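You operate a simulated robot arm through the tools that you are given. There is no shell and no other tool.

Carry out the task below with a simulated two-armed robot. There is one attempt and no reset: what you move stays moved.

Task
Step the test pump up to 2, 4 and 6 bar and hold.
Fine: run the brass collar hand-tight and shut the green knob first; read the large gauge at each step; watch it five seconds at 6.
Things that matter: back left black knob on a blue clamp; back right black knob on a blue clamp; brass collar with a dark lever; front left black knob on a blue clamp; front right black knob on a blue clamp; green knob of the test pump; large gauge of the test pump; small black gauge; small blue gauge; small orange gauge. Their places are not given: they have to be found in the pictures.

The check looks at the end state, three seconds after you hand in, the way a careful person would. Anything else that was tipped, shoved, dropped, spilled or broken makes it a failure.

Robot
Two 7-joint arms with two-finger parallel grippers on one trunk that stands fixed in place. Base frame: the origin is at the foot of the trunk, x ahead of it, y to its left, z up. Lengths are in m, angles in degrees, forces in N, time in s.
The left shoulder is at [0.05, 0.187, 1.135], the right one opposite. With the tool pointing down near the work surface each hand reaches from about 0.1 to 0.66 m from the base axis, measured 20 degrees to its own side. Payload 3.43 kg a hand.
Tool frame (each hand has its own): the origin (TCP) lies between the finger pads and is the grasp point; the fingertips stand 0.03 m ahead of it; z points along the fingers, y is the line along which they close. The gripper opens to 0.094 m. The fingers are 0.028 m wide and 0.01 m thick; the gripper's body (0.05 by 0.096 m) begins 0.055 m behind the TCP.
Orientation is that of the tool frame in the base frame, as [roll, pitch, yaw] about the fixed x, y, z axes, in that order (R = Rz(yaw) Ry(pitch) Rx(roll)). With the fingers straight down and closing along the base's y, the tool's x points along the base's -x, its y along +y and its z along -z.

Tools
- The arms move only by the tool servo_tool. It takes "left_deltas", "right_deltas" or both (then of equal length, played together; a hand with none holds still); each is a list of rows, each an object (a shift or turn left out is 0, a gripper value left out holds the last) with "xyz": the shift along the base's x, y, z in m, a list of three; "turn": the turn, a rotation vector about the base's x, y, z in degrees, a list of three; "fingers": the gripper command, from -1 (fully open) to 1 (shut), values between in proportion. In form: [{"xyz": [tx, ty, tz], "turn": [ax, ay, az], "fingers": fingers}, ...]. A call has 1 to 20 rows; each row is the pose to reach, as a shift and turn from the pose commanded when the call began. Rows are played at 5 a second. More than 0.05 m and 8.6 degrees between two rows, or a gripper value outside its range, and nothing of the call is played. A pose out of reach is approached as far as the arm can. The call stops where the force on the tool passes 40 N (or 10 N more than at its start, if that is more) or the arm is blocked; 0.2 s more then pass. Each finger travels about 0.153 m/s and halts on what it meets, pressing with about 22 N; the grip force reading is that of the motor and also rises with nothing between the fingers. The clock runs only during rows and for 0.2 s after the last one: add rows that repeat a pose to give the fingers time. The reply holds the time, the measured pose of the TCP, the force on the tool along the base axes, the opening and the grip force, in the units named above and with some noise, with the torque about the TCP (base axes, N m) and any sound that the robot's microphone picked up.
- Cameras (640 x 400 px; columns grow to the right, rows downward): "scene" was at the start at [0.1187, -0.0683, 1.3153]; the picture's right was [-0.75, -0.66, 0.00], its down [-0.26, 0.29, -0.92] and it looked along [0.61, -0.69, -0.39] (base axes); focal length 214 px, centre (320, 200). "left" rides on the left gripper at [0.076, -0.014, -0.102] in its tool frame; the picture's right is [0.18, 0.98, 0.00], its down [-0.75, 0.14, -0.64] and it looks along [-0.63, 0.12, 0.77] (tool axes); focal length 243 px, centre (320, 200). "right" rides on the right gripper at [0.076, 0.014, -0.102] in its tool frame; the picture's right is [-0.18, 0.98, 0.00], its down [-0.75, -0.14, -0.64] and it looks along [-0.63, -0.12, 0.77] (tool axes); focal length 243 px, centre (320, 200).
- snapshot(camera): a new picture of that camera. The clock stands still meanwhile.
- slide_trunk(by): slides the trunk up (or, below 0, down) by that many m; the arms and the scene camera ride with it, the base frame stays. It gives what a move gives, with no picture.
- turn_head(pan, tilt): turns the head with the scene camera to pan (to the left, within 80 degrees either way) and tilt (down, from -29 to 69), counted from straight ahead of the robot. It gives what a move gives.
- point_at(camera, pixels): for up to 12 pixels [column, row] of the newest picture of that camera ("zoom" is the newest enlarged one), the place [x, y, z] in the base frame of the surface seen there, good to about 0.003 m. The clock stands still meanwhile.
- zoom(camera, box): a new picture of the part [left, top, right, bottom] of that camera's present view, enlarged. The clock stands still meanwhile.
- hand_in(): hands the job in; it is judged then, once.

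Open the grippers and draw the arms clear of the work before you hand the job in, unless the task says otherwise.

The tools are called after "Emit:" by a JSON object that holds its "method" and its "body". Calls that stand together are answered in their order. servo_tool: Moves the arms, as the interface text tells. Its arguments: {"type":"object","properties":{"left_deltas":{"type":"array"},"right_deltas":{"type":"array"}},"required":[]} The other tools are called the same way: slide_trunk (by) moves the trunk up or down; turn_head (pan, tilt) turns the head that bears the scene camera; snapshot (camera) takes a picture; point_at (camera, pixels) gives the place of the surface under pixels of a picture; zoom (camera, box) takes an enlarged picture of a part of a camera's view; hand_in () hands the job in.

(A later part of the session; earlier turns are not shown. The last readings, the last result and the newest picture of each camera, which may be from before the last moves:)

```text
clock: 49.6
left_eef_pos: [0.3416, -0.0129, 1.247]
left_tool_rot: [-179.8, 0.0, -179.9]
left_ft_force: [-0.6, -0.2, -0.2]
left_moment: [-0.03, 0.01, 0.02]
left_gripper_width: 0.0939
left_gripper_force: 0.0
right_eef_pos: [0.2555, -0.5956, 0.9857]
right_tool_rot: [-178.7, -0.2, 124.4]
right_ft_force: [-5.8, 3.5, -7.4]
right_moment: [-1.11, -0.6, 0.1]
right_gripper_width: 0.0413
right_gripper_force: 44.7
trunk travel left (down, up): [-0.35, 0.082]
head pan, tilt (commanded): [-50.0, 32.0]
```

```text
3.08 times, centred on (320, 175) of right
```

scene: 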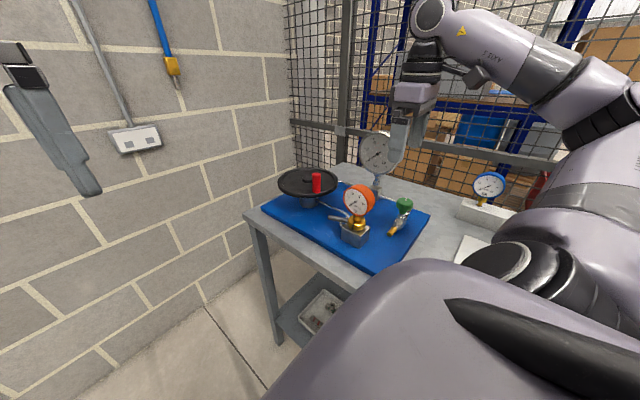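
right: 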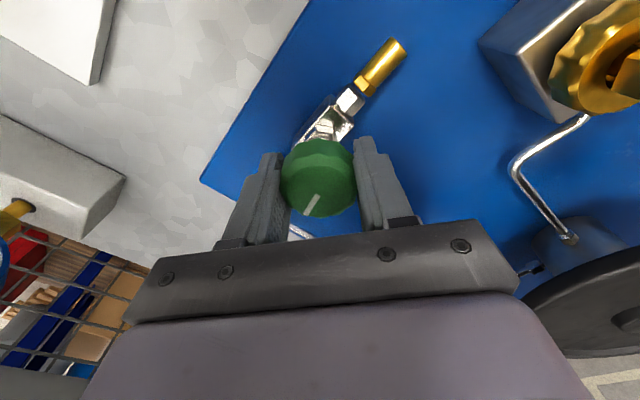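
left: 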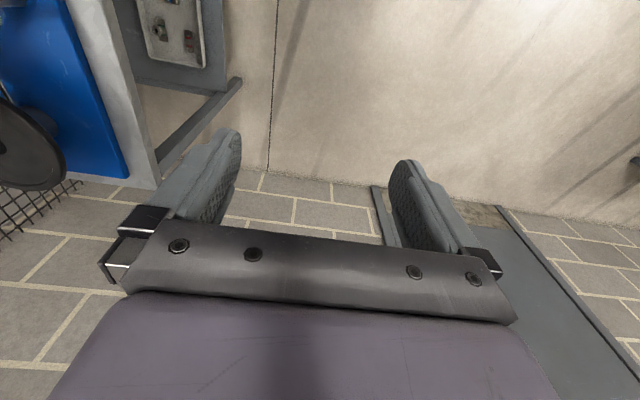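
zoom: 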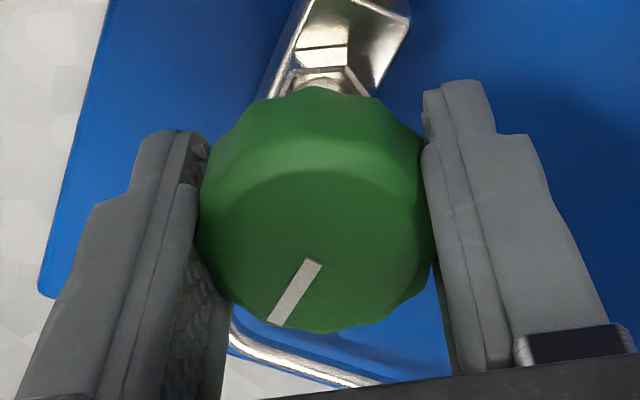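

The knob turns with the hand at low torque (0.1 N·m), but bending moments built up; I relax the grip (opening briefly) and re-close more softly, then go on turning.

Emit:
{"method": "servo_tool", "body": {"right_deltas": [{"xyz": [0, 0, 0], "fingers": 0.05}, {"xyz": [0, 0, 0], "fingers": 0.05}, {"xyz": [0, 0, 0], "turn": [0, 0, 0], "fingers": 0.15}, {"xyz": [0, 0, 0], "fingers": 0.22}, {"xyz": [0, 0, 0], "fingers": 0.22}]}}

```text
clock: 50.8
left_eef_pos: [0.3417, -0.0138, 1.2478]
left_tool_rot: [-179.9, 0.0, -179.9]
left_ft_force: [0.5, 0.3, 0.0]
left_moment: [0.02, 0.0, 0.0]
left_gripper_width: 0.094
left_gripper_force: 0.0
right_eef_pos: [0.2556, -0.596, 0.9877]
right_tool_rot: [-178.6, -0.1, 124.4]
right_ft_force: [0.5, -0.5, 2.0]
right_moment: [0.05, 0.13, -0.03]
right_gripper_width: 0.0414
right_gripper_force: 44.7
trunk travel left (down, up): [-0.35, 0.082]
head pan, tilt (commanded): [-50.0, 32.0]
```

Stress is gone. I continue clockwise by 32°.

Emit:
{"method": "servo_tool", "body": {"right_deltas": [{"turn": [0, 0, -4], "fingers": 0.22}, {"turn": [0, 0, -8]}, {"turn": [0, 0, -12]}, {"turn": [0, 0, -16]}, {"turn": [0, 0, -20]}, {"turn": [0, 0, -24]}, {"turn": [0, 0, -28]}, {"turn": [0, 0, -32]}]}}

Emit:
{"method": "zoom", "body": {"camera": "right", "box": [230, 110, 410, 240]}}

```text
clock: 52.6
left_eef_pos: [0.3397, -0.0124, 1.2465]
left_tool_rot: [-179.8, 0.2, -179.9]
left_ft_force: [-0.3, 0.0, 0.4]
left_moment: [0.02, -0.01, -0.02]
left_gripper_width: 0.0939
left_gripper_force: 0.0
right_eef_pos: [0.2554, -0.5958, 0.9887]
right_tool_rot: [-178.7, 0.1, 92.3]
right_ft_force: [-4.4, -8.1, 15.1]
right_moment: [-0.54, 0.45, 0.08]
right_gripper_width: 0.0414
right_gripper_force: 45.1
trunk travel left (down, up): [-0.35, 0.082]
head pan, tilt (commanded): [-50.0, 32.0]
```

```text
3.08 times, centred on (320, 175) of right
```

zoom: 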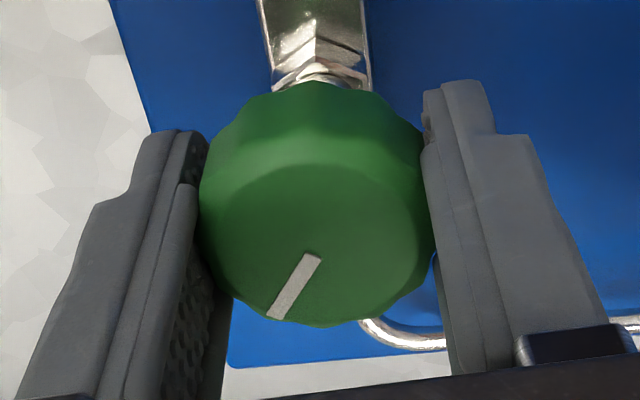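

The knob keeps following (mark fixed relative to the fingers) with 0.08 N·m. I relax and regrip, then turn another 36°.

Emit:
{"method": "servo_tool", "body": {"right_deltas": [{"fingers": 0.05}, {"fingers": 0.05}, {"fingers": 0.18}, {"fingers": 0.18}, {"turn": [0, 0, -4], "fingers": 0.18}, {"turn": [0, 0, -8]}, {"turn": [0, 0, -12]}, {"turn": [0, 0, -16]}, {"turn": [0, 0, -20]}, {"turn": [0, 0, -24]}, {"turn": [0, 0, -28]}, {"turn": [0, 0, -32]}, {"turn": [0, 0, -36]}]}}

Emit:
{"method": "zoom", "body": {"camera": "right", "box": [230, 110, 410, 240]}}

Emit:
{"method": "snapshot", "body": {"camera": "scene"}}

```text
clock: 55.4
left_eef_pos: [0.3419, -0.0133, 1.2472]
left_tool_rot: [-179.9, 0.0, -179.9]
left_ft_force: [-0.7, 0.6, 0.5]
left_moment: [-0.01, -0.01, 0.0]
left_gripper_width: 0.0943
left_gripper_force: 0.0
right_eef_pos: [0.2558, -0.595, 0.9841]
right_tool_rot: [-178.5, -0.1, 56.4]
right_ft_force: [-9.1, 12.1, -13.6]
right_moment: [-0.17, -0.02, 0.06]
right_gripper_width: 0.0415
right_gripper_force: 44.8
trunk travel left (down, up): [-0.35, 0.082]
head pan, tilt (commanded): [-50.0, 32.0]
```

```text
3.08 times, centred on (320, 175) of right
```

zoom: 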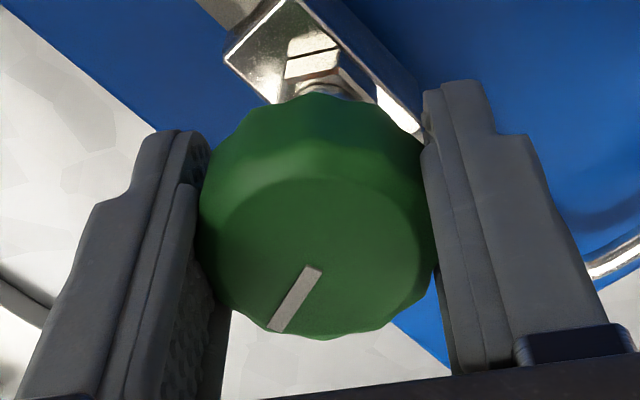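

```text
taken
```

scene: 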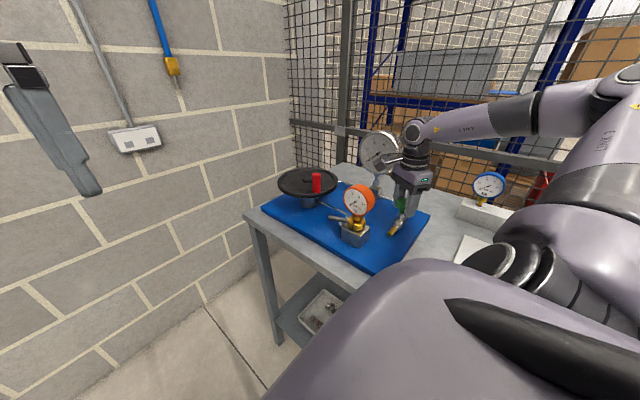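

84° turned so far and still light (0.06 N·m). I relax, regrip and turn another 28°.

Emit:
{"method": "servo_tool", "body": {"right_deltas": [{"fingers": 0.05}, {"fingers": 0.05}, {"fingers": 0.18}, {"fingers": 0.18}, {"turn": [0, 0, -4], "fingers": 0.18}, {"turn": [0, 0, -8]}, {"turn": [0, 0, -12]}, {"turn": [0, 0, -16]}, {"turn": [0, 0, -20]}, {"turn": [0, 0, -24]}, {"turn": [0, 0, -28]}]}}

Emit:
{"method": "zoom", "body": {"camera": "right", "box": [230, 110, 410, 240]}}

Emit:
{"method": "zoom", "body": {"camera": "scene", "box": [340, 100, 460, 250]}}

```text
clock: 57.8
left_eef_pos: [0.3421, -0.0117, 1.2463]
left_tool_rot: [-179.9, 0.0, -179.9]
left_ft_force: [-0.2, -0.2, 0.9]
left_moment: [-0.03, 0.0, -0.02]
left_gripper_width: 0.0939
left_gripper_force: 0.0
right_eef_pos: [0.2562, -0.595, 0.9873]
right_tool_rot: [-178.7, -0.1, 28.4]
right_ft_force: [-2.7, 1.6, 1.8]
right_moment: [0.09, 0.06, 0.07]
right_gripper_width: 0.0416
right_gripper_force: 45.1
trunk travel left (down, up): [-0.35, 0.082]
head pan, tilt (commanded): [-50.0, 32.0]
```

```text
3.08 times, centred on (320, 175) of right
```

zoom: 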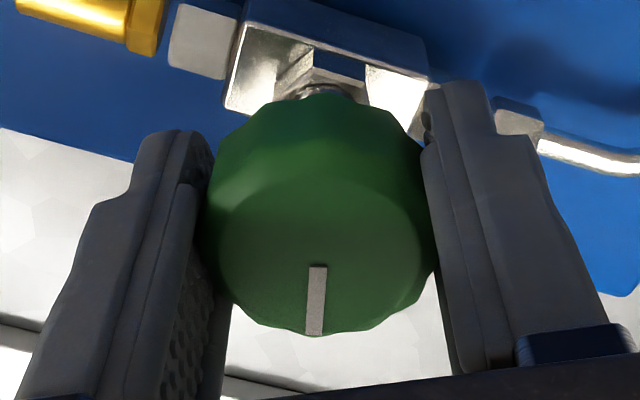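

```text
2.67 times, centred on (400, 175) of scene
```

zoom: 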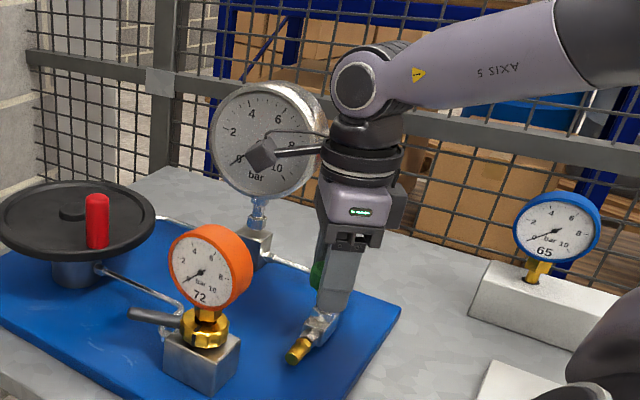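

In this last stroke the mark turned relative to the fingers (from slanted to straight down), i.e. the knob stayed still while the hand slipped: probably the shut stop. I test with a firm grip and a small further turn.

Emit:
{"method": "servo_tool", "body": {"right_deltas": [{"fingers": 0.05}, {"fingers": 0.05}, {"fingers": 1}, {"fingers": 1}, {"turn": [0, 0, -3], "fingers": 1}, {"turn": [0, 0, -6]}, {"turn": [0, 0, -9]}]}}

Emit:
{"method": "zoom", "body": {"camera": "right", "box": [230, 110, 410, 240]}}

```text
clock: 59.4
left_eef_pos: [0.3416, -0.0122, 1.2456]
left_tool_rot: [-179.9, 0.1, -179.9]
left_ft_force: [0.8, 0.2, 0.0]
left_moment: [0.0, 0.0, -0.01]
left_gripper_width: 0.0939
left_gripper_force: 0.2
right_eef_pos: [0.2554, -0.5953, 0.9867]
right_tool_rot: [-178.6, -0.1, 19.4]
right_ft_force: [2.9, 3.7, -1.5]
right_moment: [-0.33, 0.3, 0.08]
right_gripper_width: 0.0414
right_gripper_force: 45.1
trunk travel left (down, up): [-0.35, 0.082]
head pan, tilt (commanded): [-50.0, 32.0]
```

```text
3.08 times, centred on (320, 175) of right
```

zoom: 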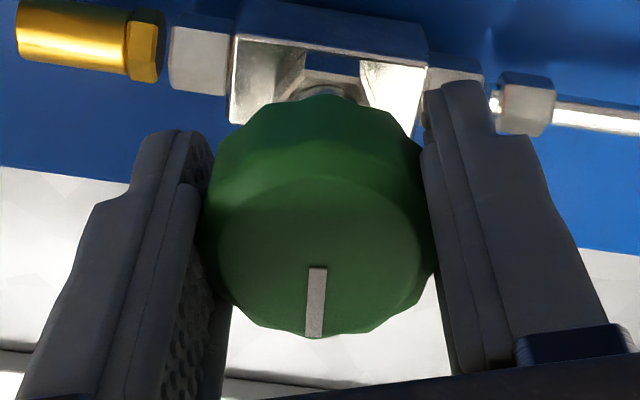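

With a firm grip the knob turned with the hand again at only 0.08 N·m, so it is not at the stop yet; the earlier stroke slipped. I release, lift, and look at the mark.

Emit:
{"method": "servo_tool", "body": {"right_deltas": [{"fingers": 0.05}, {"fingers": -0.2}, {"xyz": [0, 0, 0.02], "fingers": -0.2}, {"xyz": [0, 0, 0.045]}, {"xyz": [0, 0, 0.045], "turn": [0, 0, 8]}, {"xyz": [0, 0, 0.045], "turn": [0, 0, 16]}, {"xyz": [0, 0, 0.045], "turn": [0, 0, 24]}, {"xyz": [0, 0, 0.045], "turn": [0, 0, 32]}, {"xyz": [0, 0, 0.045], "turn": [0, 0, 40]}, {"xyz": [0, 0, 0.045], "turn": [0, 0, 48]}, {"xyz": [0, 0, 0.045], "turn": [0, 0, 56]}, {"xyz": [0, 0, 0.045], "turn": [0, 0, 64]}, {"xyz": [0, 0, 0.045], "turn": [0, 0, 72]}, {"xyz": [0, 0, 0.045], "turn": [0, 0, 80]}, {"xyz": [0, 0, 0.045], "turn": [0, 0, 88]}, {"xyz": [0, 0, 0.045], "turn": [0, 0, 96]}, {"xyz": [0, 0, 0.045], "turn": [0, 0, 104]}, {"xyz": [0, 0, 0.045], "turn": [0, 0, 112]}, {"xyz": [0, 0, 0.045], "turn": [0, 0, 120]}, {"xyz": [0, 0, 0.045], "turn": [0, 0, 120]}]}}

Emit:
{"method": "zoom", "body": {"camera": "right", "box": [230, 80, 410, 210]}}

Emit:
{"method": "zoom", "body": {"camera": "scene", "box": [380, 180, 440, 240]}}

```text
clock: 63.6
left_eef_pos: [0.3414, -0.013, 1.2473]
left_tool_rot: [-179.9, 0.0, -179.9]
left_ft_force: [-0.1, -0.2, -0.4]
left_moment: [0.04, 0.01, 0.02]
left_gripper_width: 0.0939
left_gripper_force: 0.1
right_eef_pos: [0.2555, -0.5941, 1.032]
right_tool_rot: [-178.6, -0.2, 139.7]
right_ft_force: [-0.6, 0.4, 0.0]
right_moment: [-0.02, -0.01, 0.05]
right_gripper_width: 0.0564
right_gripper_force: 0.0
trunk travel left (down, up): [-0.35, 0.082]
head pan, tilt (commanded): [-50.0, 32.0]
```

```text
3.08 times, centred on (320, 145) of right
```

zoom: 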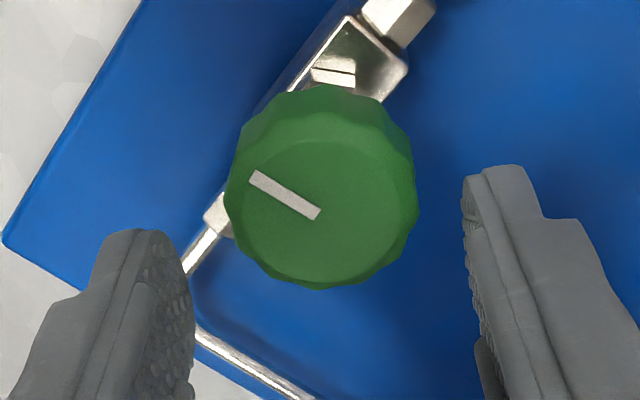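

```text
6.67 times, centred on (410, 210) of scene
```

zoom: 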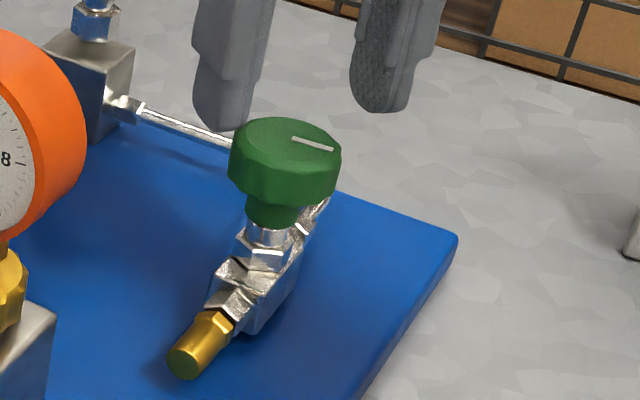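

Seen at the same yaw as before, the mark has turned about 105° clockwise. I go down again, grip firmly and turn another ~110° in one stroke.

Emit:
{"method": "servo_tool", "body": {"right_deltas": [{"xyz": [0.0003, 0.0005, -0.025]}, {"xyz": [0.0003, 0.0005, -0.045]}, {"xyz": [0.0003, 0.0005, -0.045], "fingers": 0.1}, {"xyz": [0.0003, 0.0005, -0.045], "fingers": 0.6}, {"xyz": [0.0003, 0.0005, -0.045], "fingers": 0.6}, {"xyz": [0.0003, 0.0005, -0.045], "turn": [0, 0, -8]}, {"xyz": [0.0003, 0.0005, -0.045], "turn": [0, 0, -16]}, {"xyz": [0.0003, 0.0005, -0.045], "turn": [0, 0, -24]}, {"xyz": [0.0003, 0.0005, -0.045], "turn": [0, 0, -32]}, {"xyz": [0.0003, 0.0005, -0.045], "turn": [0, 0, -40]}]}}

Emit:
{"method": "zoom", "body": {"camera": "right", "box": [230, 110, 410, 240]}}

```text
clock: 65.8
left_eef_pos: [0.341, -0.0128, 1.2468]
left_tool_rot: [-179.8, -0.1, -179.9]
left_ft_force: [0.1, -0.6, 1.3]
left_moment: [0.02, -0.01, 0.0]
left_gripper_width: 0.094
left_gripper_force: 0.0
right_eef_pos: [0.2558, -0.5954, 0.9865]
right_tool_rot: [-178.5, -0.1, 99.4]
right_ft_force: [-5.5, -2.4, 0.2]
right_moment: [-0.17, 0.27, 0.88]
right_gripper_width: 0.0412
right_gripper_force: 44.8
trunk travel left (down, up): [-0.35, 0.082]
head pan, tilt (commanded): [-50.0, 32.0]
```

```text
3.08 times, centred on (320, 175) of right
```

zoom: 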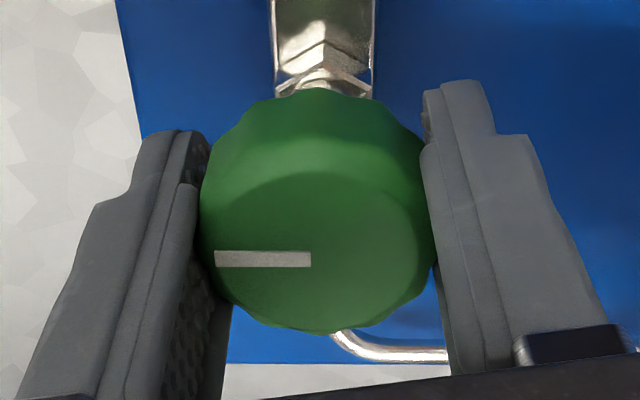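

Now the reaction torque is 0.88 N·m and the fingers slipped round the knob while it hardly moved: the knob is against its seat. I confirm with one more small turn.

Emit:
{"method": "servo_tool", "body": {"right_deltas": [{"fingers": 0.05}, {"fingers": 0.05}, {"fingers": 0.8}, {"fingers": 0.8}, {"turn": [0, 0, -4], "fingers": 0.8}, {"turn": [0, 0, -8]}, {"turn": [0, 0, -12]}]}}

Emit:
{"method": "zoom", "body": {"camera": "right", "box": [230, 110, 410, 240]}}

```text
clock: 67.4
left_eef_pos: [0.3409, -0.0142, 1.2472]
left_tool_rot: [180.0, 0.1, -179.9]
left_ft_force: [-0.1, 0.6, 0.2]
left_moment: [0.03, 0.0, -0.01]
left_gripper_width: 0.094
left_gripper_force: 0.1
right_eef_pos: [0.2547, -0.5956, 0.9854]
right_tool_rot: [-178.5, -0.1, 87.4]
right_ft_force: [-10.6, -4.3, -2.7]
right_moment: [-0.3, 0.25, 0.8]
right_gripper_width: 0.0417
right_gripper_force: 44.8
trunk travel left (down, up): [-0.35, 0.082]
head pan, tilt (commanded): [-50.0, 32.0]
```

```text
3.08 times, centred on (320, 175) of right
```

zoom: 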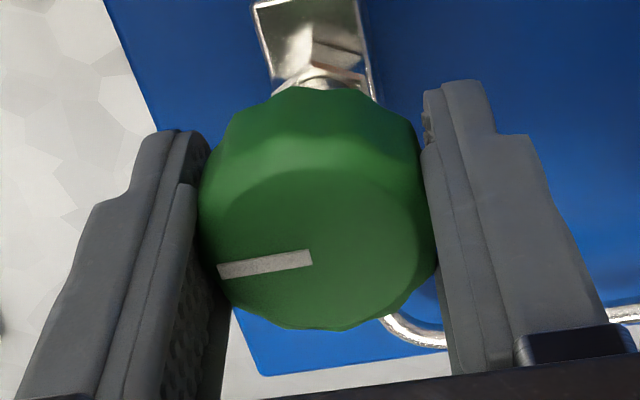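

The torque is again 0.8 N·m with the knob still: the green knob is shut. I release it, lift straight up and check the large gauge still reads zero.

Emit:
{"method": "servo_tool", "body": {"right_deltas": [{"fingers": 0.0}, {"fingers": -0.3}, {"xyz": [0, 0, 0.03], "fingers": -0.3}, {"xyz": [0, 0, 0.06]}, {"xyz": [0, 0, 0.1]}, {"xyz": [0, 0.02, 0.14], "turn": [0, 0, 6]}, {"xyz": [0, 0.06, 0.17], "turn": [0, 0, 14]}, {"xyz": [0, 0.1, 0.19], "turn": [0, 0, 22]}, {"xyz": [0, 0.14, 0.2], "turn": [0, 0, 30]}, {"xyz": [0.01, 0.18, 0.2], "turn": [0, 0, 38]}, {"xyz": [0.02, 0.21, 0.2], "turn": [0, 0, 46]}]}}

Emit:
{"method": "snapshot", "body": {"camera": "scene"}}

Emit:
{"method": "snapshot", "body": {"camera": "right"}}

```text
clock: 69.8
left_eef_pos: [0.3416, -0.0136, 1.2468]
left_tool_rot: [-179.9, 0.0, -180.0]
left_ft_force: [-0.3, -0.1, 0.4]
left_moment: [-0.01, -0.01, 0.01]
left_gripper_width: 0.0942
left_gripper_force: 0.1
right_eef_pos: [0.2763, -0.3855, 1.1835]
right_tool_rot: [-178.6, -0.2, 133.6]
right_ft_force: [0.1, -0.5, -0.3]
right_moment: [-0.01, 0.07, -0.01]
right_gripper_width: 0.061
right_gripper_force: 0.1
trunk travel left (down, up): [-0.35, 0.082]
head pan, tilt (commanded): [-50.0, 32.0]
```

```text
taken
```

scene: 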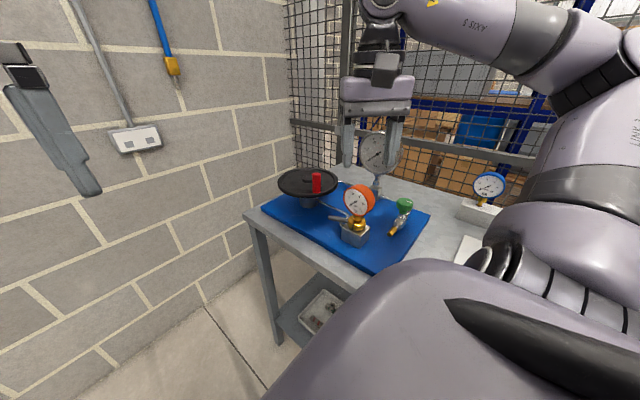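

```text
taken
```

right: 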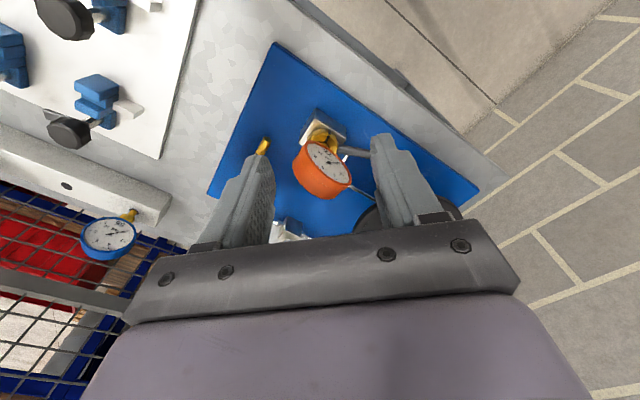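

Everything stands as it should and the large gauge reads zero. Now I go to the wheel handle (0.4687,-0.476), first above it with yaw 150°.

Emit:
{"method": "servo_tool", "body": {"right_deltas": [{"xyz": [0.035, -0.015, 0.0], "turn": [0, 0, 4], "fingers": -0.1}, {"xyz": [0.075, -0.035, -0.01], "turn": [0, 0, 8]}, {"xyz": [0.115, -0.055, -0.02], "turn": [0, 0, 12]}, {"xyz": [0.155, -0.075, -0.035], "turn": [0, 0, 16]}, {"xyz": [0.1924, -0.0905, -0.045], "turn": [0, 0, 17]}, {"xyz": [0.1924, -0.0905, -0.045], "turn": [0, 0, 17]}]}}

Emit:
{"method": "snapshot", "body": {"camera": "right"}}

Emit:
{"method": "snapshot", "body": {"camera": "scene"}}

```text
clock: 71.2
left_eef_pos: [0.3413, -0.0133, 1.2472]
left_tool_rot: [-179.9, 0.0, -179.9]
left_ft_force: [0.0, 0.1, 0.2]
left_moment: [-0.02, 0.06, 0.03]
left_gripper_width: 0.0942
left_gripper_force: 0.0
right_eef_pos: [0.4696, -0.4765, 1.1418]
right_tool_rot: [-178.6, 0.0, 150.5]
right_ft_force: [0.5, -0.2, 0.8]
right_moment: [0.0, -0.03, 0.03]
right_gripper_width: 0.0518
right_gripper_force: 0.1
trunk travel left (down, up): [-0.35, 0.082]
head pan, tilt (commanded): [-50.0, 32.0]
```

```text
taken
```

right: 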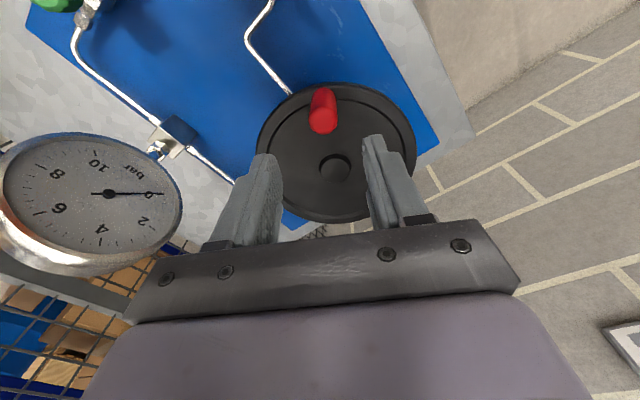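

```text
taken
```

scene: 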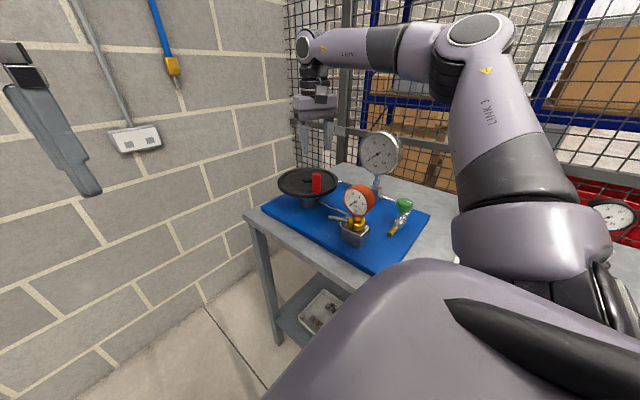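

The hand is above the handle. I measure the handle top and the wheel hub precisely from this view.

Emit:
{"method": "zoom", "body": {"camera": "right", "box": [240, 70, 430, 230]}}

Emit:
{"method": "point_at", "body": {"camera": "right", "pixels": [[322, 124], [312, 122], [334, 121], [322, 131], [320, 93], [335, 167], [335, 157], [262, 150], [330, 88], [410, 160], [345, 215], [385, 100]]}}

```text
2.50 times, centred on (335, 150) of right
```

zoom: 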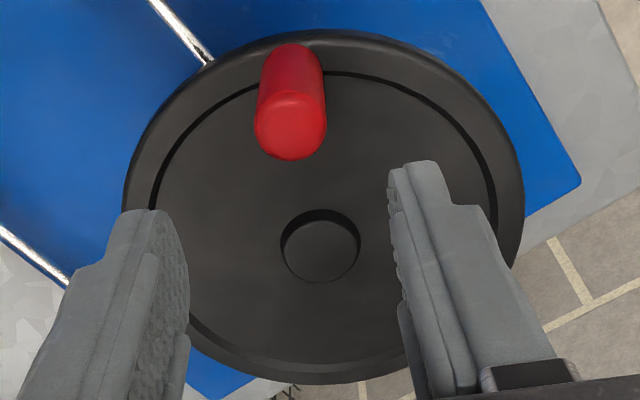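

```text
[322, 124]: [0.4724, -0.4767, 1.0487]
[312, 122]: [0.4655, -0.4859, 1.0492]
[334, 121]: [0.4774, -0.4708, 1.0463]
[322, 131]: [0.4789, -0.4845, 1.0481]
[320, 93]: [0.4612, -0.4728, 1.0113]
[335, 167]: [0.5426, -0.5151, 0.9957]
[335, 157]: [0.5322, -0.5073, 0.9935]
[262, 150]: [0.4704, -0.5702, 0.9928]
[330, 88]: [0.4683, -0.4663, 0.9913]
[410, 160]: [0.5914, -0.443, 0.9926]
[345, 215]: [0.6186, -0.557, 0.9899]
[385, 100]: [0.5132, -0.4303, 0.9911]
```

The handle top is centred at (0.472,-0.4775,1.049), wheel centre (0.541,-0.514), so it sits at 152° on a 0.078 m radius. I descend over it and close the fingers.

Emit:
{"method": "servo_tool", "body": {"right_deltas": [{"xyz": [0.0024, -0.001, -0.03]}, {"xyz": [0.0024, -0.001, -0.06]}, {"xyz": [0.0024, -0.001, -0.085]}, {"xyz": [0.0024, -0.001, -0.106]}, {"xyz": [0.0024, -0.001, -0.106]}, {"xyz": [0.0024, -0.001, -0.106], "fingers": 0.3}, {"xyz": [0.0024, -0.001, -0.106], "fingers": 0.6}, {"xyz": [0.0024, -0.001, -0.106], "fingers": 0.6}]}}

Emit:
{"method": "snapshot", "body": {"camera": "right"}}

Emit:
{"method": "zoom", "body": {"camera": "scene", "box": [250, 110, 430, 250]}}

```text
clock: 73.0
left_eef_pos: [0.3409, -0.0137, 1.2478]
left_tool_rot: [-179.9, 0.0, -179.9]
left_ft_force: [0.1, 0.6, -0.2]
left_moment: [0.01, 0.03, 0.0]
left_gripper_width: 0.0938
left_gripper_force: 0.0
right_eef_pos: [0.4736, -0.4783, 1.0333]
right_tool_rot: [-178.7, -0.1, 150.4]
right_ft_force: [-2.4, -0.3, -2.8]
right_moment: [1.55, -1.15, -0.08]
right_gripper_width: 0.0249
right_gripper_force: 44.7
trunk travel left (down, up): [-0.35, 0.082]
head pan, tilt (commanded): [-50.0, 32.0]
```

```text
taken
```

right: 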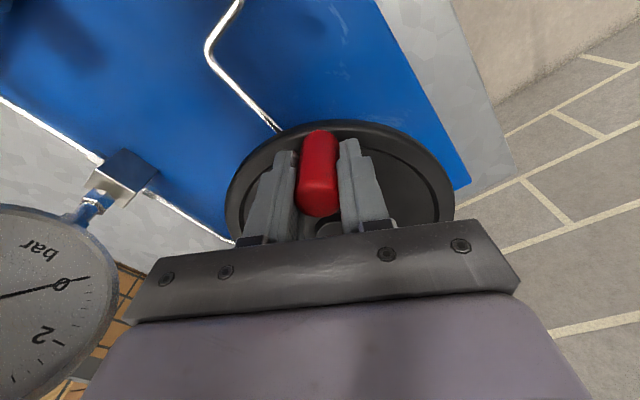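

```text
2.86 times, centred on (340, 180) of scene
```

zoom: 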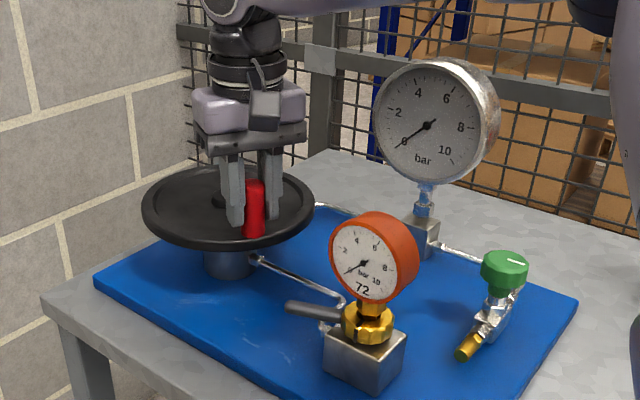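

The handle is held (0.025 m). I loosen to a close cage (0.027 m) so it can turn freely, and push clockwise 24° to see what the gauge does.

Emit:
{"method": "servo_tool", "body": {"right_deltas": [{"fingers": 0.42}, {"fingers": 0.42}, {"xyz": [0.0029, 0.0046, 0], "turn": [0, 0, -4]}, {"xyz": [0.0058, 0.0092, 0], "turn": [0, 0, -8]}, {"xyz": [0.0092, 0.0135, 0], "turn": [0, 0, -12]}, {"xyz": [0.0128, 0.0176, 0], "turn": [0, 0, -16]}, {"xyz": [0.0167, 0.0213, 0], "turn": [0, 0, -20]}, {"xyz": [0.0208, 0.0249, 0], "turn": [0, 0, -24]}]}}

Emit:
{"method": "zoom", "body": {"camera": "scene", "box": [250, 110, 430, 250]}}

Emit:
{"method": "snapshot", "body": {"camera": "right"}}

```text
clock: 74.8
left_eef_pos: [0.342, -0.0131, 1.2476]
left_tool_rot: [-179.8, 0.0, -179.9]
left_ft_force: [0.2, 0.5, 0.2]
left_moment: [0.01, 0.02, -0.02]
left_gripper_width: 0.094
left_gripper_force: 0.1
right_eef_pos: [0.4913, -0.4505, 1.0356]
right_tool_rot: [-178.5, 0.0, 126.4]
right_ft_force: [-1.8, -0.9, -0.2]
right_moment: [-0.03, 0.0, -0.01]
right_gripper_width: 0.028
right_gripper_force: 0.8
trunk travel left (down, up): [-0.35, 0.082]
head pan, tilt (commanded): [-50.0, 32.0]
```

```text
2.86 times, centred on (340, 180) of scene
```

zoom: 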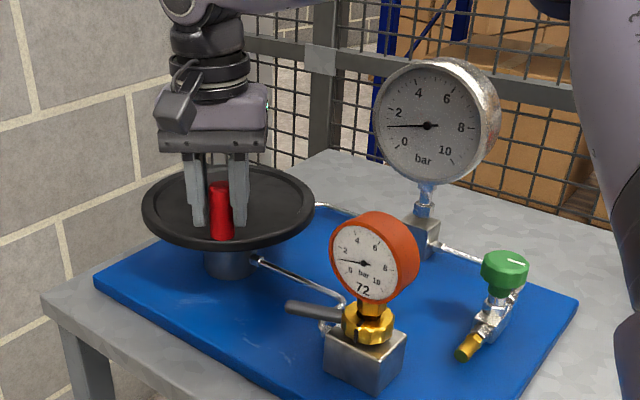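

```text
taken
```

right: 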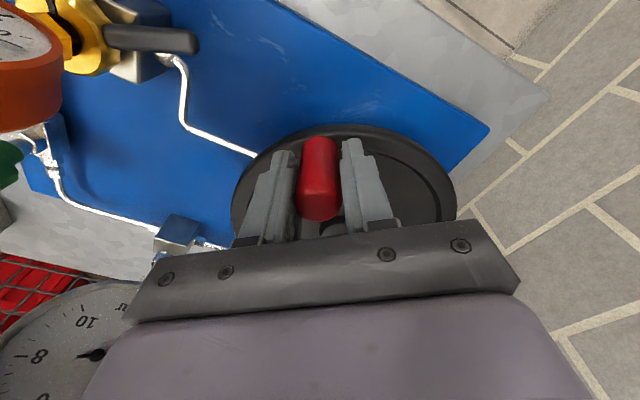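

The large gauge has already risen to over 1 bar in 24°. I enlarge the large gauge to read it exactly.

Emit:
{"method": "zoom", "body": {"camera": "scene", "box": [350, 120, 410, 180]}}

```text
6.67 times, centred on (380, 150) of scene
```

zoom: 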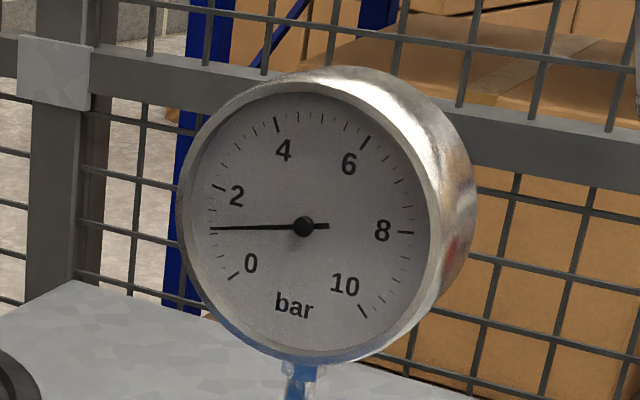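

The needle tip (212,228) lies between 0 (232,275) and 2 (217,187): about 1.1 bar, i.e. roughly 0.05 bar per degree. I turn 14° more and read again.

Emit:
{"method": "servo_tool", "body": {"right_deltas": [{"xyz": [0.0044, 0.0032, 0], "turn": [0, 0, -4]}, {"xyz": [0.009, 0.0061, 0], "turn": [0, 0, -8]}, {"xyz": [0.0138, 0.0086, 0], "turn": [0, 0, -12]}, {"xyz": [0.0163, 0.0098, 0], "turn": [0, 0, -14]}, {"xyz": [0.0163, 0.0098, 0], "turn": [0, 0, -14]}]}}

Emit:
{"method": "zoom", "body": {"camera": "scene", "box": [350, 120, 410, 180]}}

```text
clock: 76.0
left_eef_pos: [0.3415, -0.0136, 1.246]
left_tool_rot: [-179.9, 0.0, -180.0]
left_ft_force: [0.3, 0.4, 0.1]
left_moment: [0.01, -0.01, 0.01]
left_gripper_width: 0.0941
left_gripper_force: 0.0
right_eef_pos: [0.5078, -0.4397, 1.0348]
right_tool_rot: [-178.5, -0.1, 112.4]
right_ft_force: [-1.0, -1.9, 2.1]
right_moment: [0.0, -0.02, -0.03]
right_gripper_width: 0.028
right_gripper_force: 0.6
trunk travel left (down, up): [-0.35, 0.082]
head pan, tilt (commanded): [-50.0, 32.0]
```

```text
6.67 times, centred on (380, 150) of scene
```

zoom: 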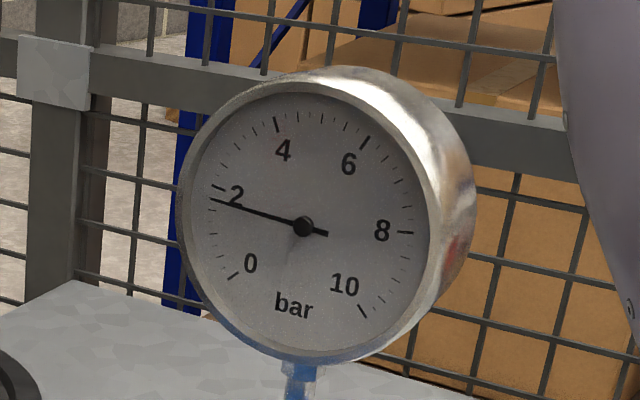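

The needle (212,199) reads about 1.7 bar. I add 6° to come to 2.

Emit:
{"method": "servo_tool", "body": {"right_deltas": [{"xyz": [0.0038, 0.0015, 0], "turn": [0, 0, -3]}, {"xyz": [0.0076, 0.0029, 0], "turn": [0, 0, -6]}, {"xyz": [0.0076, 0.0029, 0], "turn": [0, 0, -6]}]}}

Emit:
{"method": "zoom", "body": {"camera": "scene", "box": [350, 120, 410, 180]}}

Emit:
{"method": "snapshot", "body": {"camera": "right"}}

```text
clock: 76.8
left_eef_pos: [0.3413, -0.0133, 1.2467]
left_tool_rot: [-179.9, 0.1, -179.9]
left_ft_force: [-0.8, 0.0, 0.4]
left_moment: [0.02, 0.02, 0.04]
left_gripper_width: 0.094
left_gripper_force: 0.1
right_eef_pos: [0.5154, -0.4388, 1.0366]
right_tool_rot: [-178.5, -0.1, 106.4]
right_ft_force: [-1.1, 0.5, -0.4]
right_moment: [-0.02, -0.04, 0.0]
right_gripper_width: 0.0281
right_gripper_force: 0.7
trunk travel left (down, up): [-0.35, 0.082]
head pan, tilt (commanded): [-50.0, 32.0]
```

```text
6.67 times, centred on (380, 150) of scene
```

zoom: 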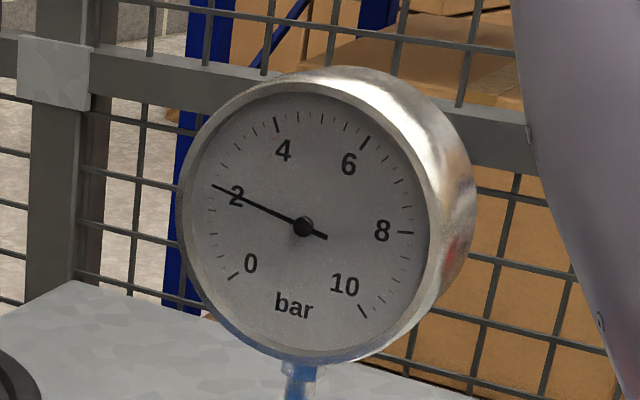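

```text
taken
```

right: 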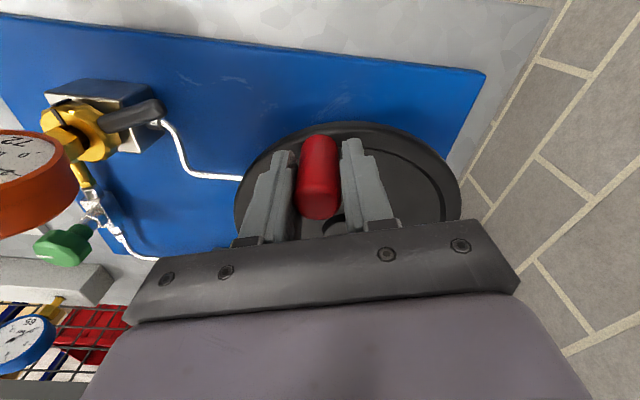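

The needle tip (213,186) stands on the 2 tick: 2 bar. I hold three seconds and read again for decay.

Emit:
{"method": "servo_tool", "body": {"right_deltas": [{"xyz": [0, 0, 0]}, {"xyz": [0, 0, 0]}, {"xyz": [0, 0, 0]}, {"xyz": [0, 0, 0]}, {"xyz": [0, 0, 0]}, {"xyz": [0, 0, 0]}, {"xyz": [0, 0, 0]}, {"xyz": [0, 0, 0]}, {"xyz": [0, 0, 0]}, {"xyz": [0, 0, 0]}, {"xyz": [0, 0, 0]}, {"xyz": [0, 0, 0]}, {"xyz": [0, 0, 0]}, {"xyz": [0, 0, 0]}, {"xyz": [0, 0, 0]}]}}

Emit:
{"method": "zoom", "body": {"camera": "scene", "box": [350, 120, 410, 180]}}

Emit:
{"method": "zoom", "body": {"camera": "scene", "box": [250, 110, 430, 250]}}

```text
clock: 80.0
left_eef_pos: [0.3412, -0.0131, 1.2474]
left_tool_rot: [-179.8, -0.1, -179.8]
left_ft_force: [0.0, 0.6, 0.8]
left_moment: [0.02, -0.03, 0.02]
left_gripper_width: 0.0942
left_gripper_force: 0.0
right_eef_pos: [0.516, -0.4394, 1.0363]
right_tool_rot: [-178.6, -0.1, 106.5]
right_ft_force: [-1.3, 0.4, 0.5]
right_moment: [-0.01, -0.02, 0.0]
right_gripper_width: 0.0278
right_gripper_force: 0.4
trunk travel left (down, up): [-0.35, 0.082]
head pan, tilt (commanded): [-50.0, 32.0]
```

```text
6.67 times, centred on (380, 150) of scene
```

zoom: 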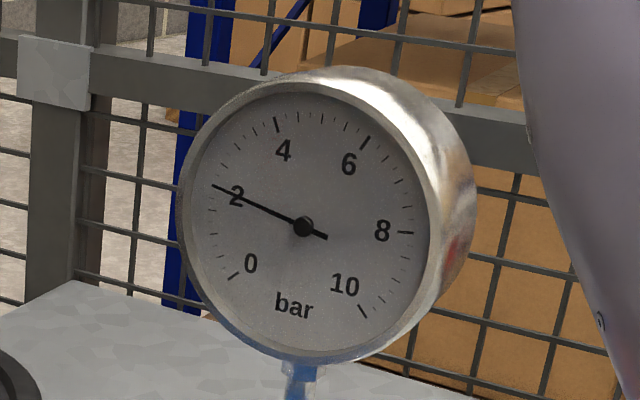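

```text
2.86 times, centred on (340, 180) of scene
```

zoom: 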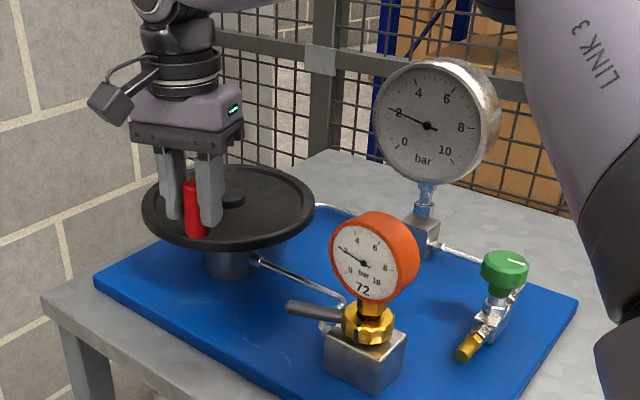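

2 bar holds steadily. For the next part the handle goes farther out, so I widen the cage to 0.044 m (the trailing finger will push) and watch whether the wheel holds by itself.

Emit:
{"method": "servo_tool", "body": {"right_deltas": [{"xyz": [0, 0, 0], "fingers": 0.06}, {"xyz": [0, 0, 0], "fingers": 0.06}, {"xyz": [0, 0, 0], "fingers": 0.06}]}}

Emit:
{"method": "zoom", "body": {"camera": "scene", "box": [350, 120, 410, 180]}}

Emit:
{"method": "snapshot", "body": {"camera": "right"}}

```text
clock: 80.8
left_eef_pos: [0.3407, -0.0121, 1.2472]
left_tool_rot: [-179.9, 0.0, -179.9]
left_ft_force: [0.0, 0.4, -0.7]
left_moment: [0.01, 0.0, -0.01]
left_gripper_width: 0.094
left_gripper_force: 0.0
right_eef_pos: [0.5155, -0.439, 1.0355]
right_tool_rot: [-178.6, 0.0, 106.3]
right_ft_force: [-0.1, 0.2, 0.6]
right_moment: [-0.01, 0.01, 0.0]
right_gripper_width: 0.0442
right_gripper_force: 0.1
trunk travel left (down, up): [-0.35, 0.082]
head pan, tilt (commanded): [-50.0, 32.0]
```

```text
6.67 times, centred on (380, 150) of scene
```

zoom: 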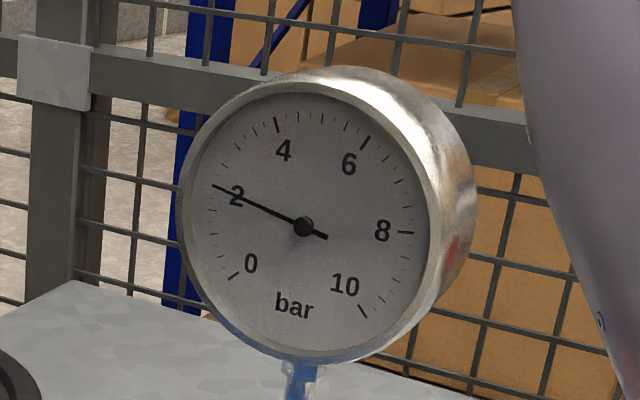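

```text
taken
```

right: 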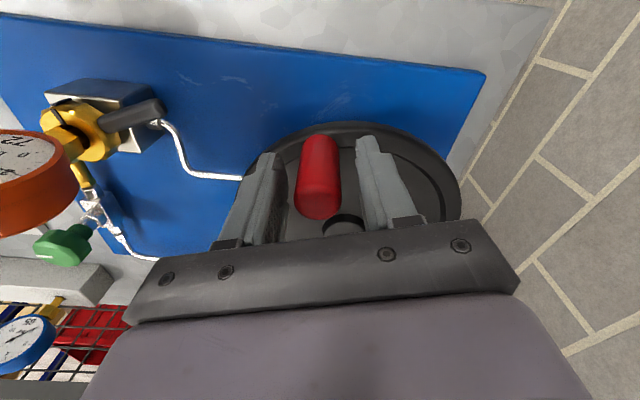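

Released, the gauge stays on 2 bar, so the wheel is self-locking and I can change my hold. I lift off the handle to re-approach with a forward-leaning fork push, which reaches farther.

Emit:
{"method": "servo_tool", "body": {"right_deltas": [{"xyz": [0, 0, 0.03]}, {"xyz": [0, 0, 0.06]}, {"xyz": [-0.01, 0.01, 0.09], "turn": [0, 0, 8]}, {"xyz": [-0.02, 0.02, 0.1], "turn": [0, 0, 16]}, {"xyz": [-0.03, 0.03, 0.1], "turn": [0, 0, 24]}, {"xyz": [-0.04, 0.03, 0.1], "turn": [0, 0, 32]}, {"xyz": [-0.05, 0.03, 0.1], "turn": [0, 0, 40]}, {"xyz": [-0.05, 0.03, 0.1], "turn": [0, 0, 40]}]}}

Emit:
{"method": "snapshot", "body": {"camera": "right"}}

Emit:
{"method": "zoom", "body": {"camera": "scene", "box": [250, 110, 430, 250]}}

```text
clock: 82.6
left_eef_pos: [0.3408, -0.0121, 1.2468]
left_tool_rot: [-179.9, -0.1, -179.9]
left_ft_force: [0.0, -0.6, 0.0]
left_moment: [-0.02, -0.02, 0.04]
left_gripper_width: 0.0939
left_gripper_force: 0.0
right_eef_pos: [0.4648, -0.408, 1.1341]
right_tool_rot: [-178.6, -0.1, 146.5]
right_ft_force: [-0.3, -0.2, -0.1]
right_moment: [0.01, -0.02, -0.01]
right_gripper_width: 0.0442
right_gripper_force: 0.0
trunk travel left (down, up): [-0.35, 0.082]
head pan, tilt (commanded): [-50.0, 32.0]
```

```text
taken
```

right: 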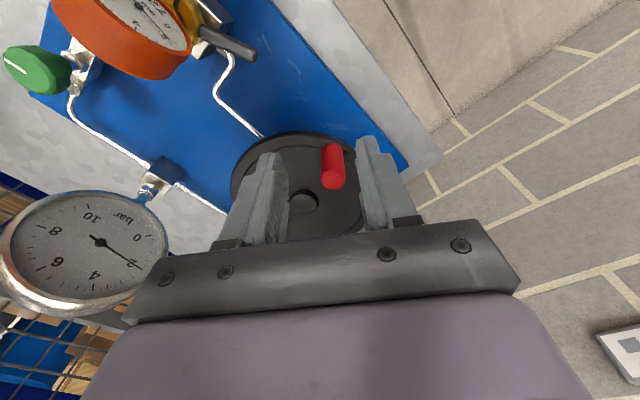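

```text
2.86 times, centred on (340, 180) of scene
```

zoom: 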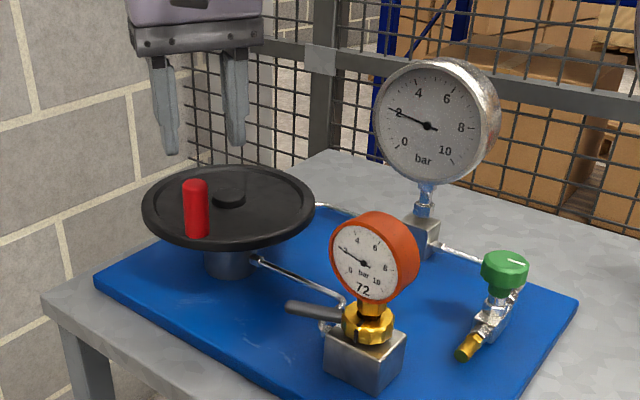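

I measure the handle's new place and the hub from this view.

Emit:
{"method": "point_at", "body": {"camera": "right", "pixels": [[333, 179], [325, 178], [342, 178], [333, 186], [303, 202], [332, 150]]}}

```text
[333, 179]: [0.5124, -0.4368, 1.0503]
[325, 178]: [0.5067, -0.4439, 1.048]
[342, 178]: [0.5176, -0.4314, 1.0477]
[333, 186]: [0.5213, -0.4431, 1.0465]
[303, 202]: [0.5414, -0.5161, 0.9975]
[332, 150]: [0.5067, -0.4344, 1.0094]
```

The handle is at (0.513,-0.438), angle 110°. I tilt the hand 30° outward with the fingers as a 16 mm fork, and descend behind the handle.

Emit:
{"method": "servo_tool", "body": {"right_deltas": [{"xyz": [0, 0, 0], "turn": [-4.2, -6.2, 0], "fingers": 0.66}, {"xyz": [0, 0, 0], "turn": [-8.4, -12.5, 0]}, {"xyz": [0, 0, 0], "turn": [-12.5, -18.7, 0]}, {"xyz": [0, 0.001, 0], "turn": [-16.7, -24.9, 0]}, {"xyz": [0, 0.001, -0.04], "turn": [-16.7, -24.9, 0]}, {"xyz": [0, 0.001, -0.075], "turn": [-16.7, -24.9, 0]}, {"xyz": [0, 0.001, -0.098], "turn": [-16.7, -24.9, 0]}, {"xyz": [0, 0.001, -0.098], "turn": [-16.7, -24.9, 0]}]}}

Emit:
{"method": "snapshot", "body": {"camera": "right"}}

Emit:
{"method": "zoom", "body": {"camera": "scene", "box": [250, 110, 430, 250]}}

```text
clock: 84.4
left_eef_pos: [0.3416, -0.0124, 1.2468]
left_tool_rot: [-179.9, 0.0, -179.8]
left_ft_force: [-0.2, 0.0, -0.3]
left_moment: [0.02, -0.03, 0.01]
left_gripper_width: 0.0941
left_gripper_force: 0.1
right_eef_pos: [0.4647, -0.4044, 1.0386]
right_tool_rot: [-178.5, 29.8, 146.6]
right_ft_force: [0.3, 0.1, 0.4]
right_moment: [0.01, 0.01, 0.01]
right_gripper_width: 0.016
right_gripper_force: 0.0
trunk travel left (down, up): [-0.35, 0.082]
head pan, tilt (commanded): [-50.0, 32.0]
```

```text
taken
```

right: 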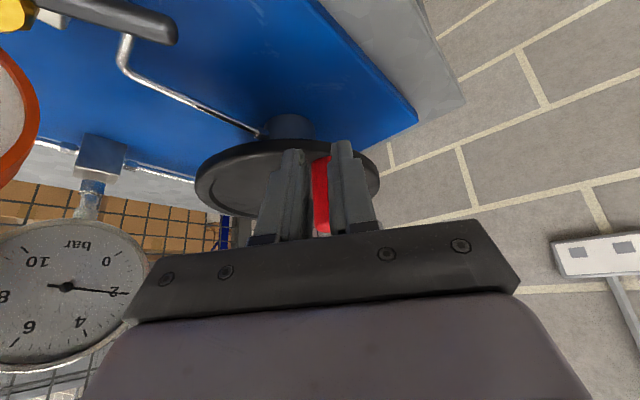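

```text
2.86 times, centred on (340, 180) of scene
```

zoom: 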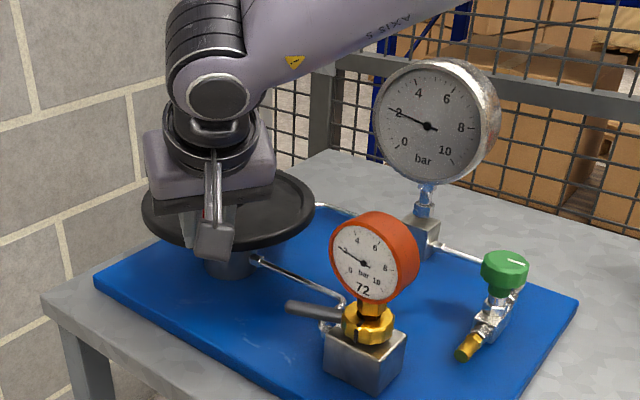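

The handle (320,190) sits in front of the fork, and both gauges are in view at 2 bar. I push along the handle's circle to about 90°.

Emit:
{"method": "servo_tool", "body": {"right_deltas": [{"xyz": [0.009, -0.0062, 0]}, {"xyz": [0.018, -0.0124, 0]}, {"xyz": [0.0247, -0.0103, 0]}, {"xyz": [0.0315, -0.0088, 0]}, {"xyz": [0.0384, -0.0079, 0]}, {"xyz": [0.0453, -0.0076, 0]}, {"xyz": [0.0453, -0.0076, 0]}]}}

Emit:
{"method": "snapshot", "body": {"camera": "right"}}

Emit:
{"method": "zoom", "body": {"camera": "scene", "box": [350, 120, 410, 180]}}

Emit:
{"method": "zoom", "body": {"camera": "scene", "box": [250, 110, 430, 250]}}

```text
clock: 86.0
left_eef_pos: [0.3418, -0.0126, 1.2464]
left_tool_rot: [-179.8, -0.1, -179.9]
left_ft_force: [0.1, 0.3, 0.7]
left_moment: [0.0, 0.01, -0.02]
left_gripper_width: 0.0939
left_gripper_force: 0.1
right_eef_pos: [0.5103, -0.4154, 1.0372]
right_tool_rot: [-178.5, 29.9, 146.5]
right_ft_force: [-0.4, 0.6, 0.2]
right_moment: [-0.01, 0.01, -0.02]
right_gripper_width: 0.0162
right_gripper_force: 0.3
trunk travel left (down, up): [-0.35, 0.082]
head pan, tilt (commanded): [-50.0, 32.0]
```

```text
taken
```

right: 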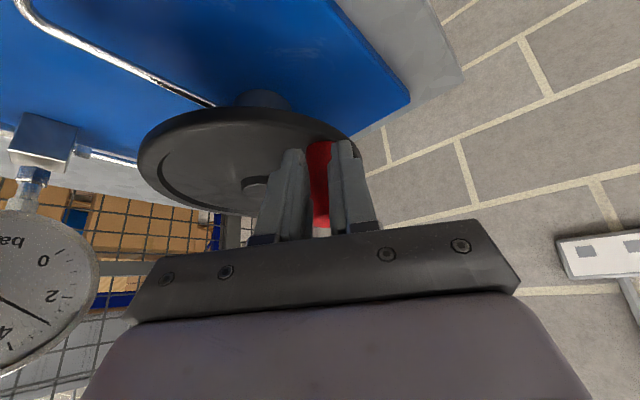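

```text
6.67 times, centred on (380, 150) of scene
```

zoom: 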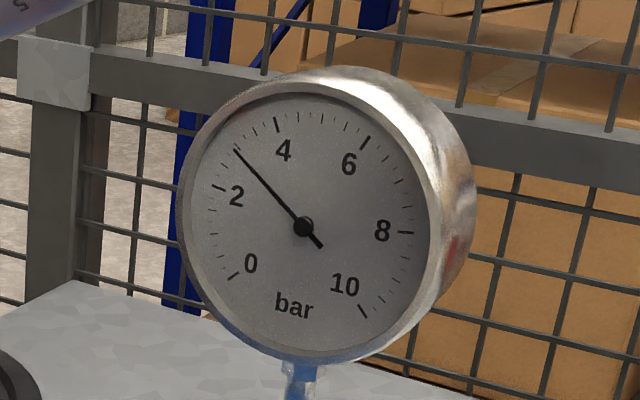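

```text
2.86 times, centred on (340, 180) of scene
```

zoom: 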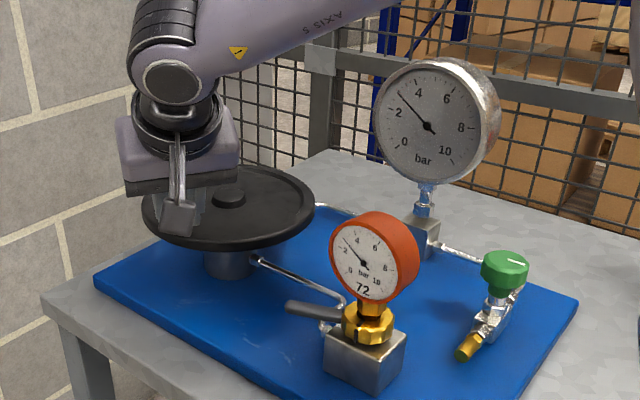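

The needle (235,150) reads about 2.9 bar at 90°. I push on another 19°, then trim to 4.

Emit:
{"method": "servo_tool", "body": {"right_deltas": [{"xyz": [0.0069, -0.0003, 0]}, {"xyz": [0.0138, -0.0012, 0]}, {"xyz": [0.0206, -0.0027, 0]}, {"xyz": [0.0259, -0.0043, 0]}, {"xyz": [0.0259, -0.0043, 0]}]}}

Emit:
{"method": "zoom", "body": {"camera": "scene", "box": [350, 120, 410, 180]}}

Emit:
{"method": "snapshot", "body": {"camera": "right"}}

```text
clock: 87.2
left_eef_pos: [0.3419, -0.0118, 1.2464]
left_tool_rot: [-179.9, 0.0, -179.9]
left_ft_force: [0.8, -0.3, -0.1]
left_moment: [-0.01, 0.0, -0.03]
left_gripper_width: 0.0942
left_gripper_force: 0.1
right_eef_pos: [0.539, -0.4179, 1.0374]
right_tool_rot: [-178.5, 30.0, 146.4]
right_ft_force: [-1.1, -0.5, 0.2]
right_moment: [-0.01, -0.01, -0.02]
right_gripper_width: 0.0168
right_gripper_force: 0.7
trunk travel left (down, up): [-0.35, 0.082]
head pan, tilt (commanded): [-50.0, 32.0]
```

```text
6.67 times, centred on (380, 150) of scene
```

zoom: 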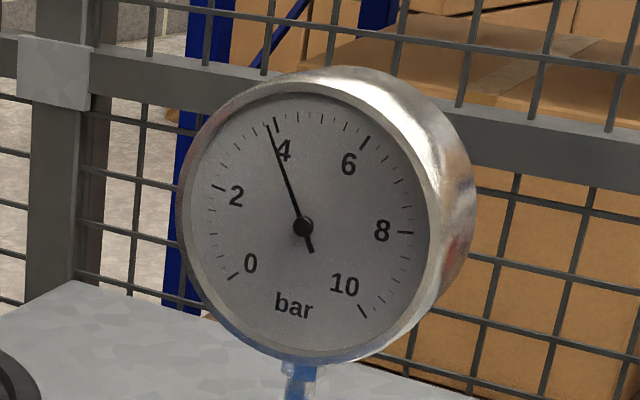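

```text
taken
```

right: 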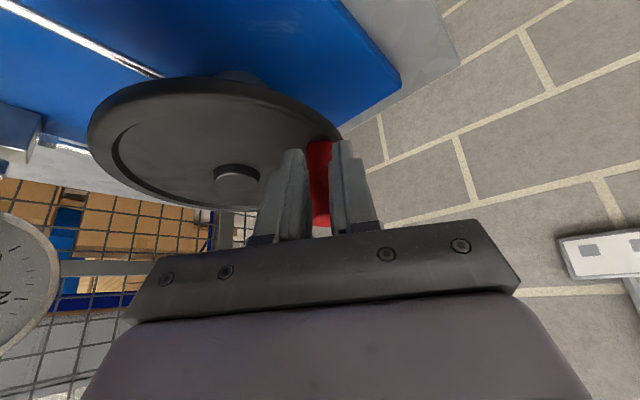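

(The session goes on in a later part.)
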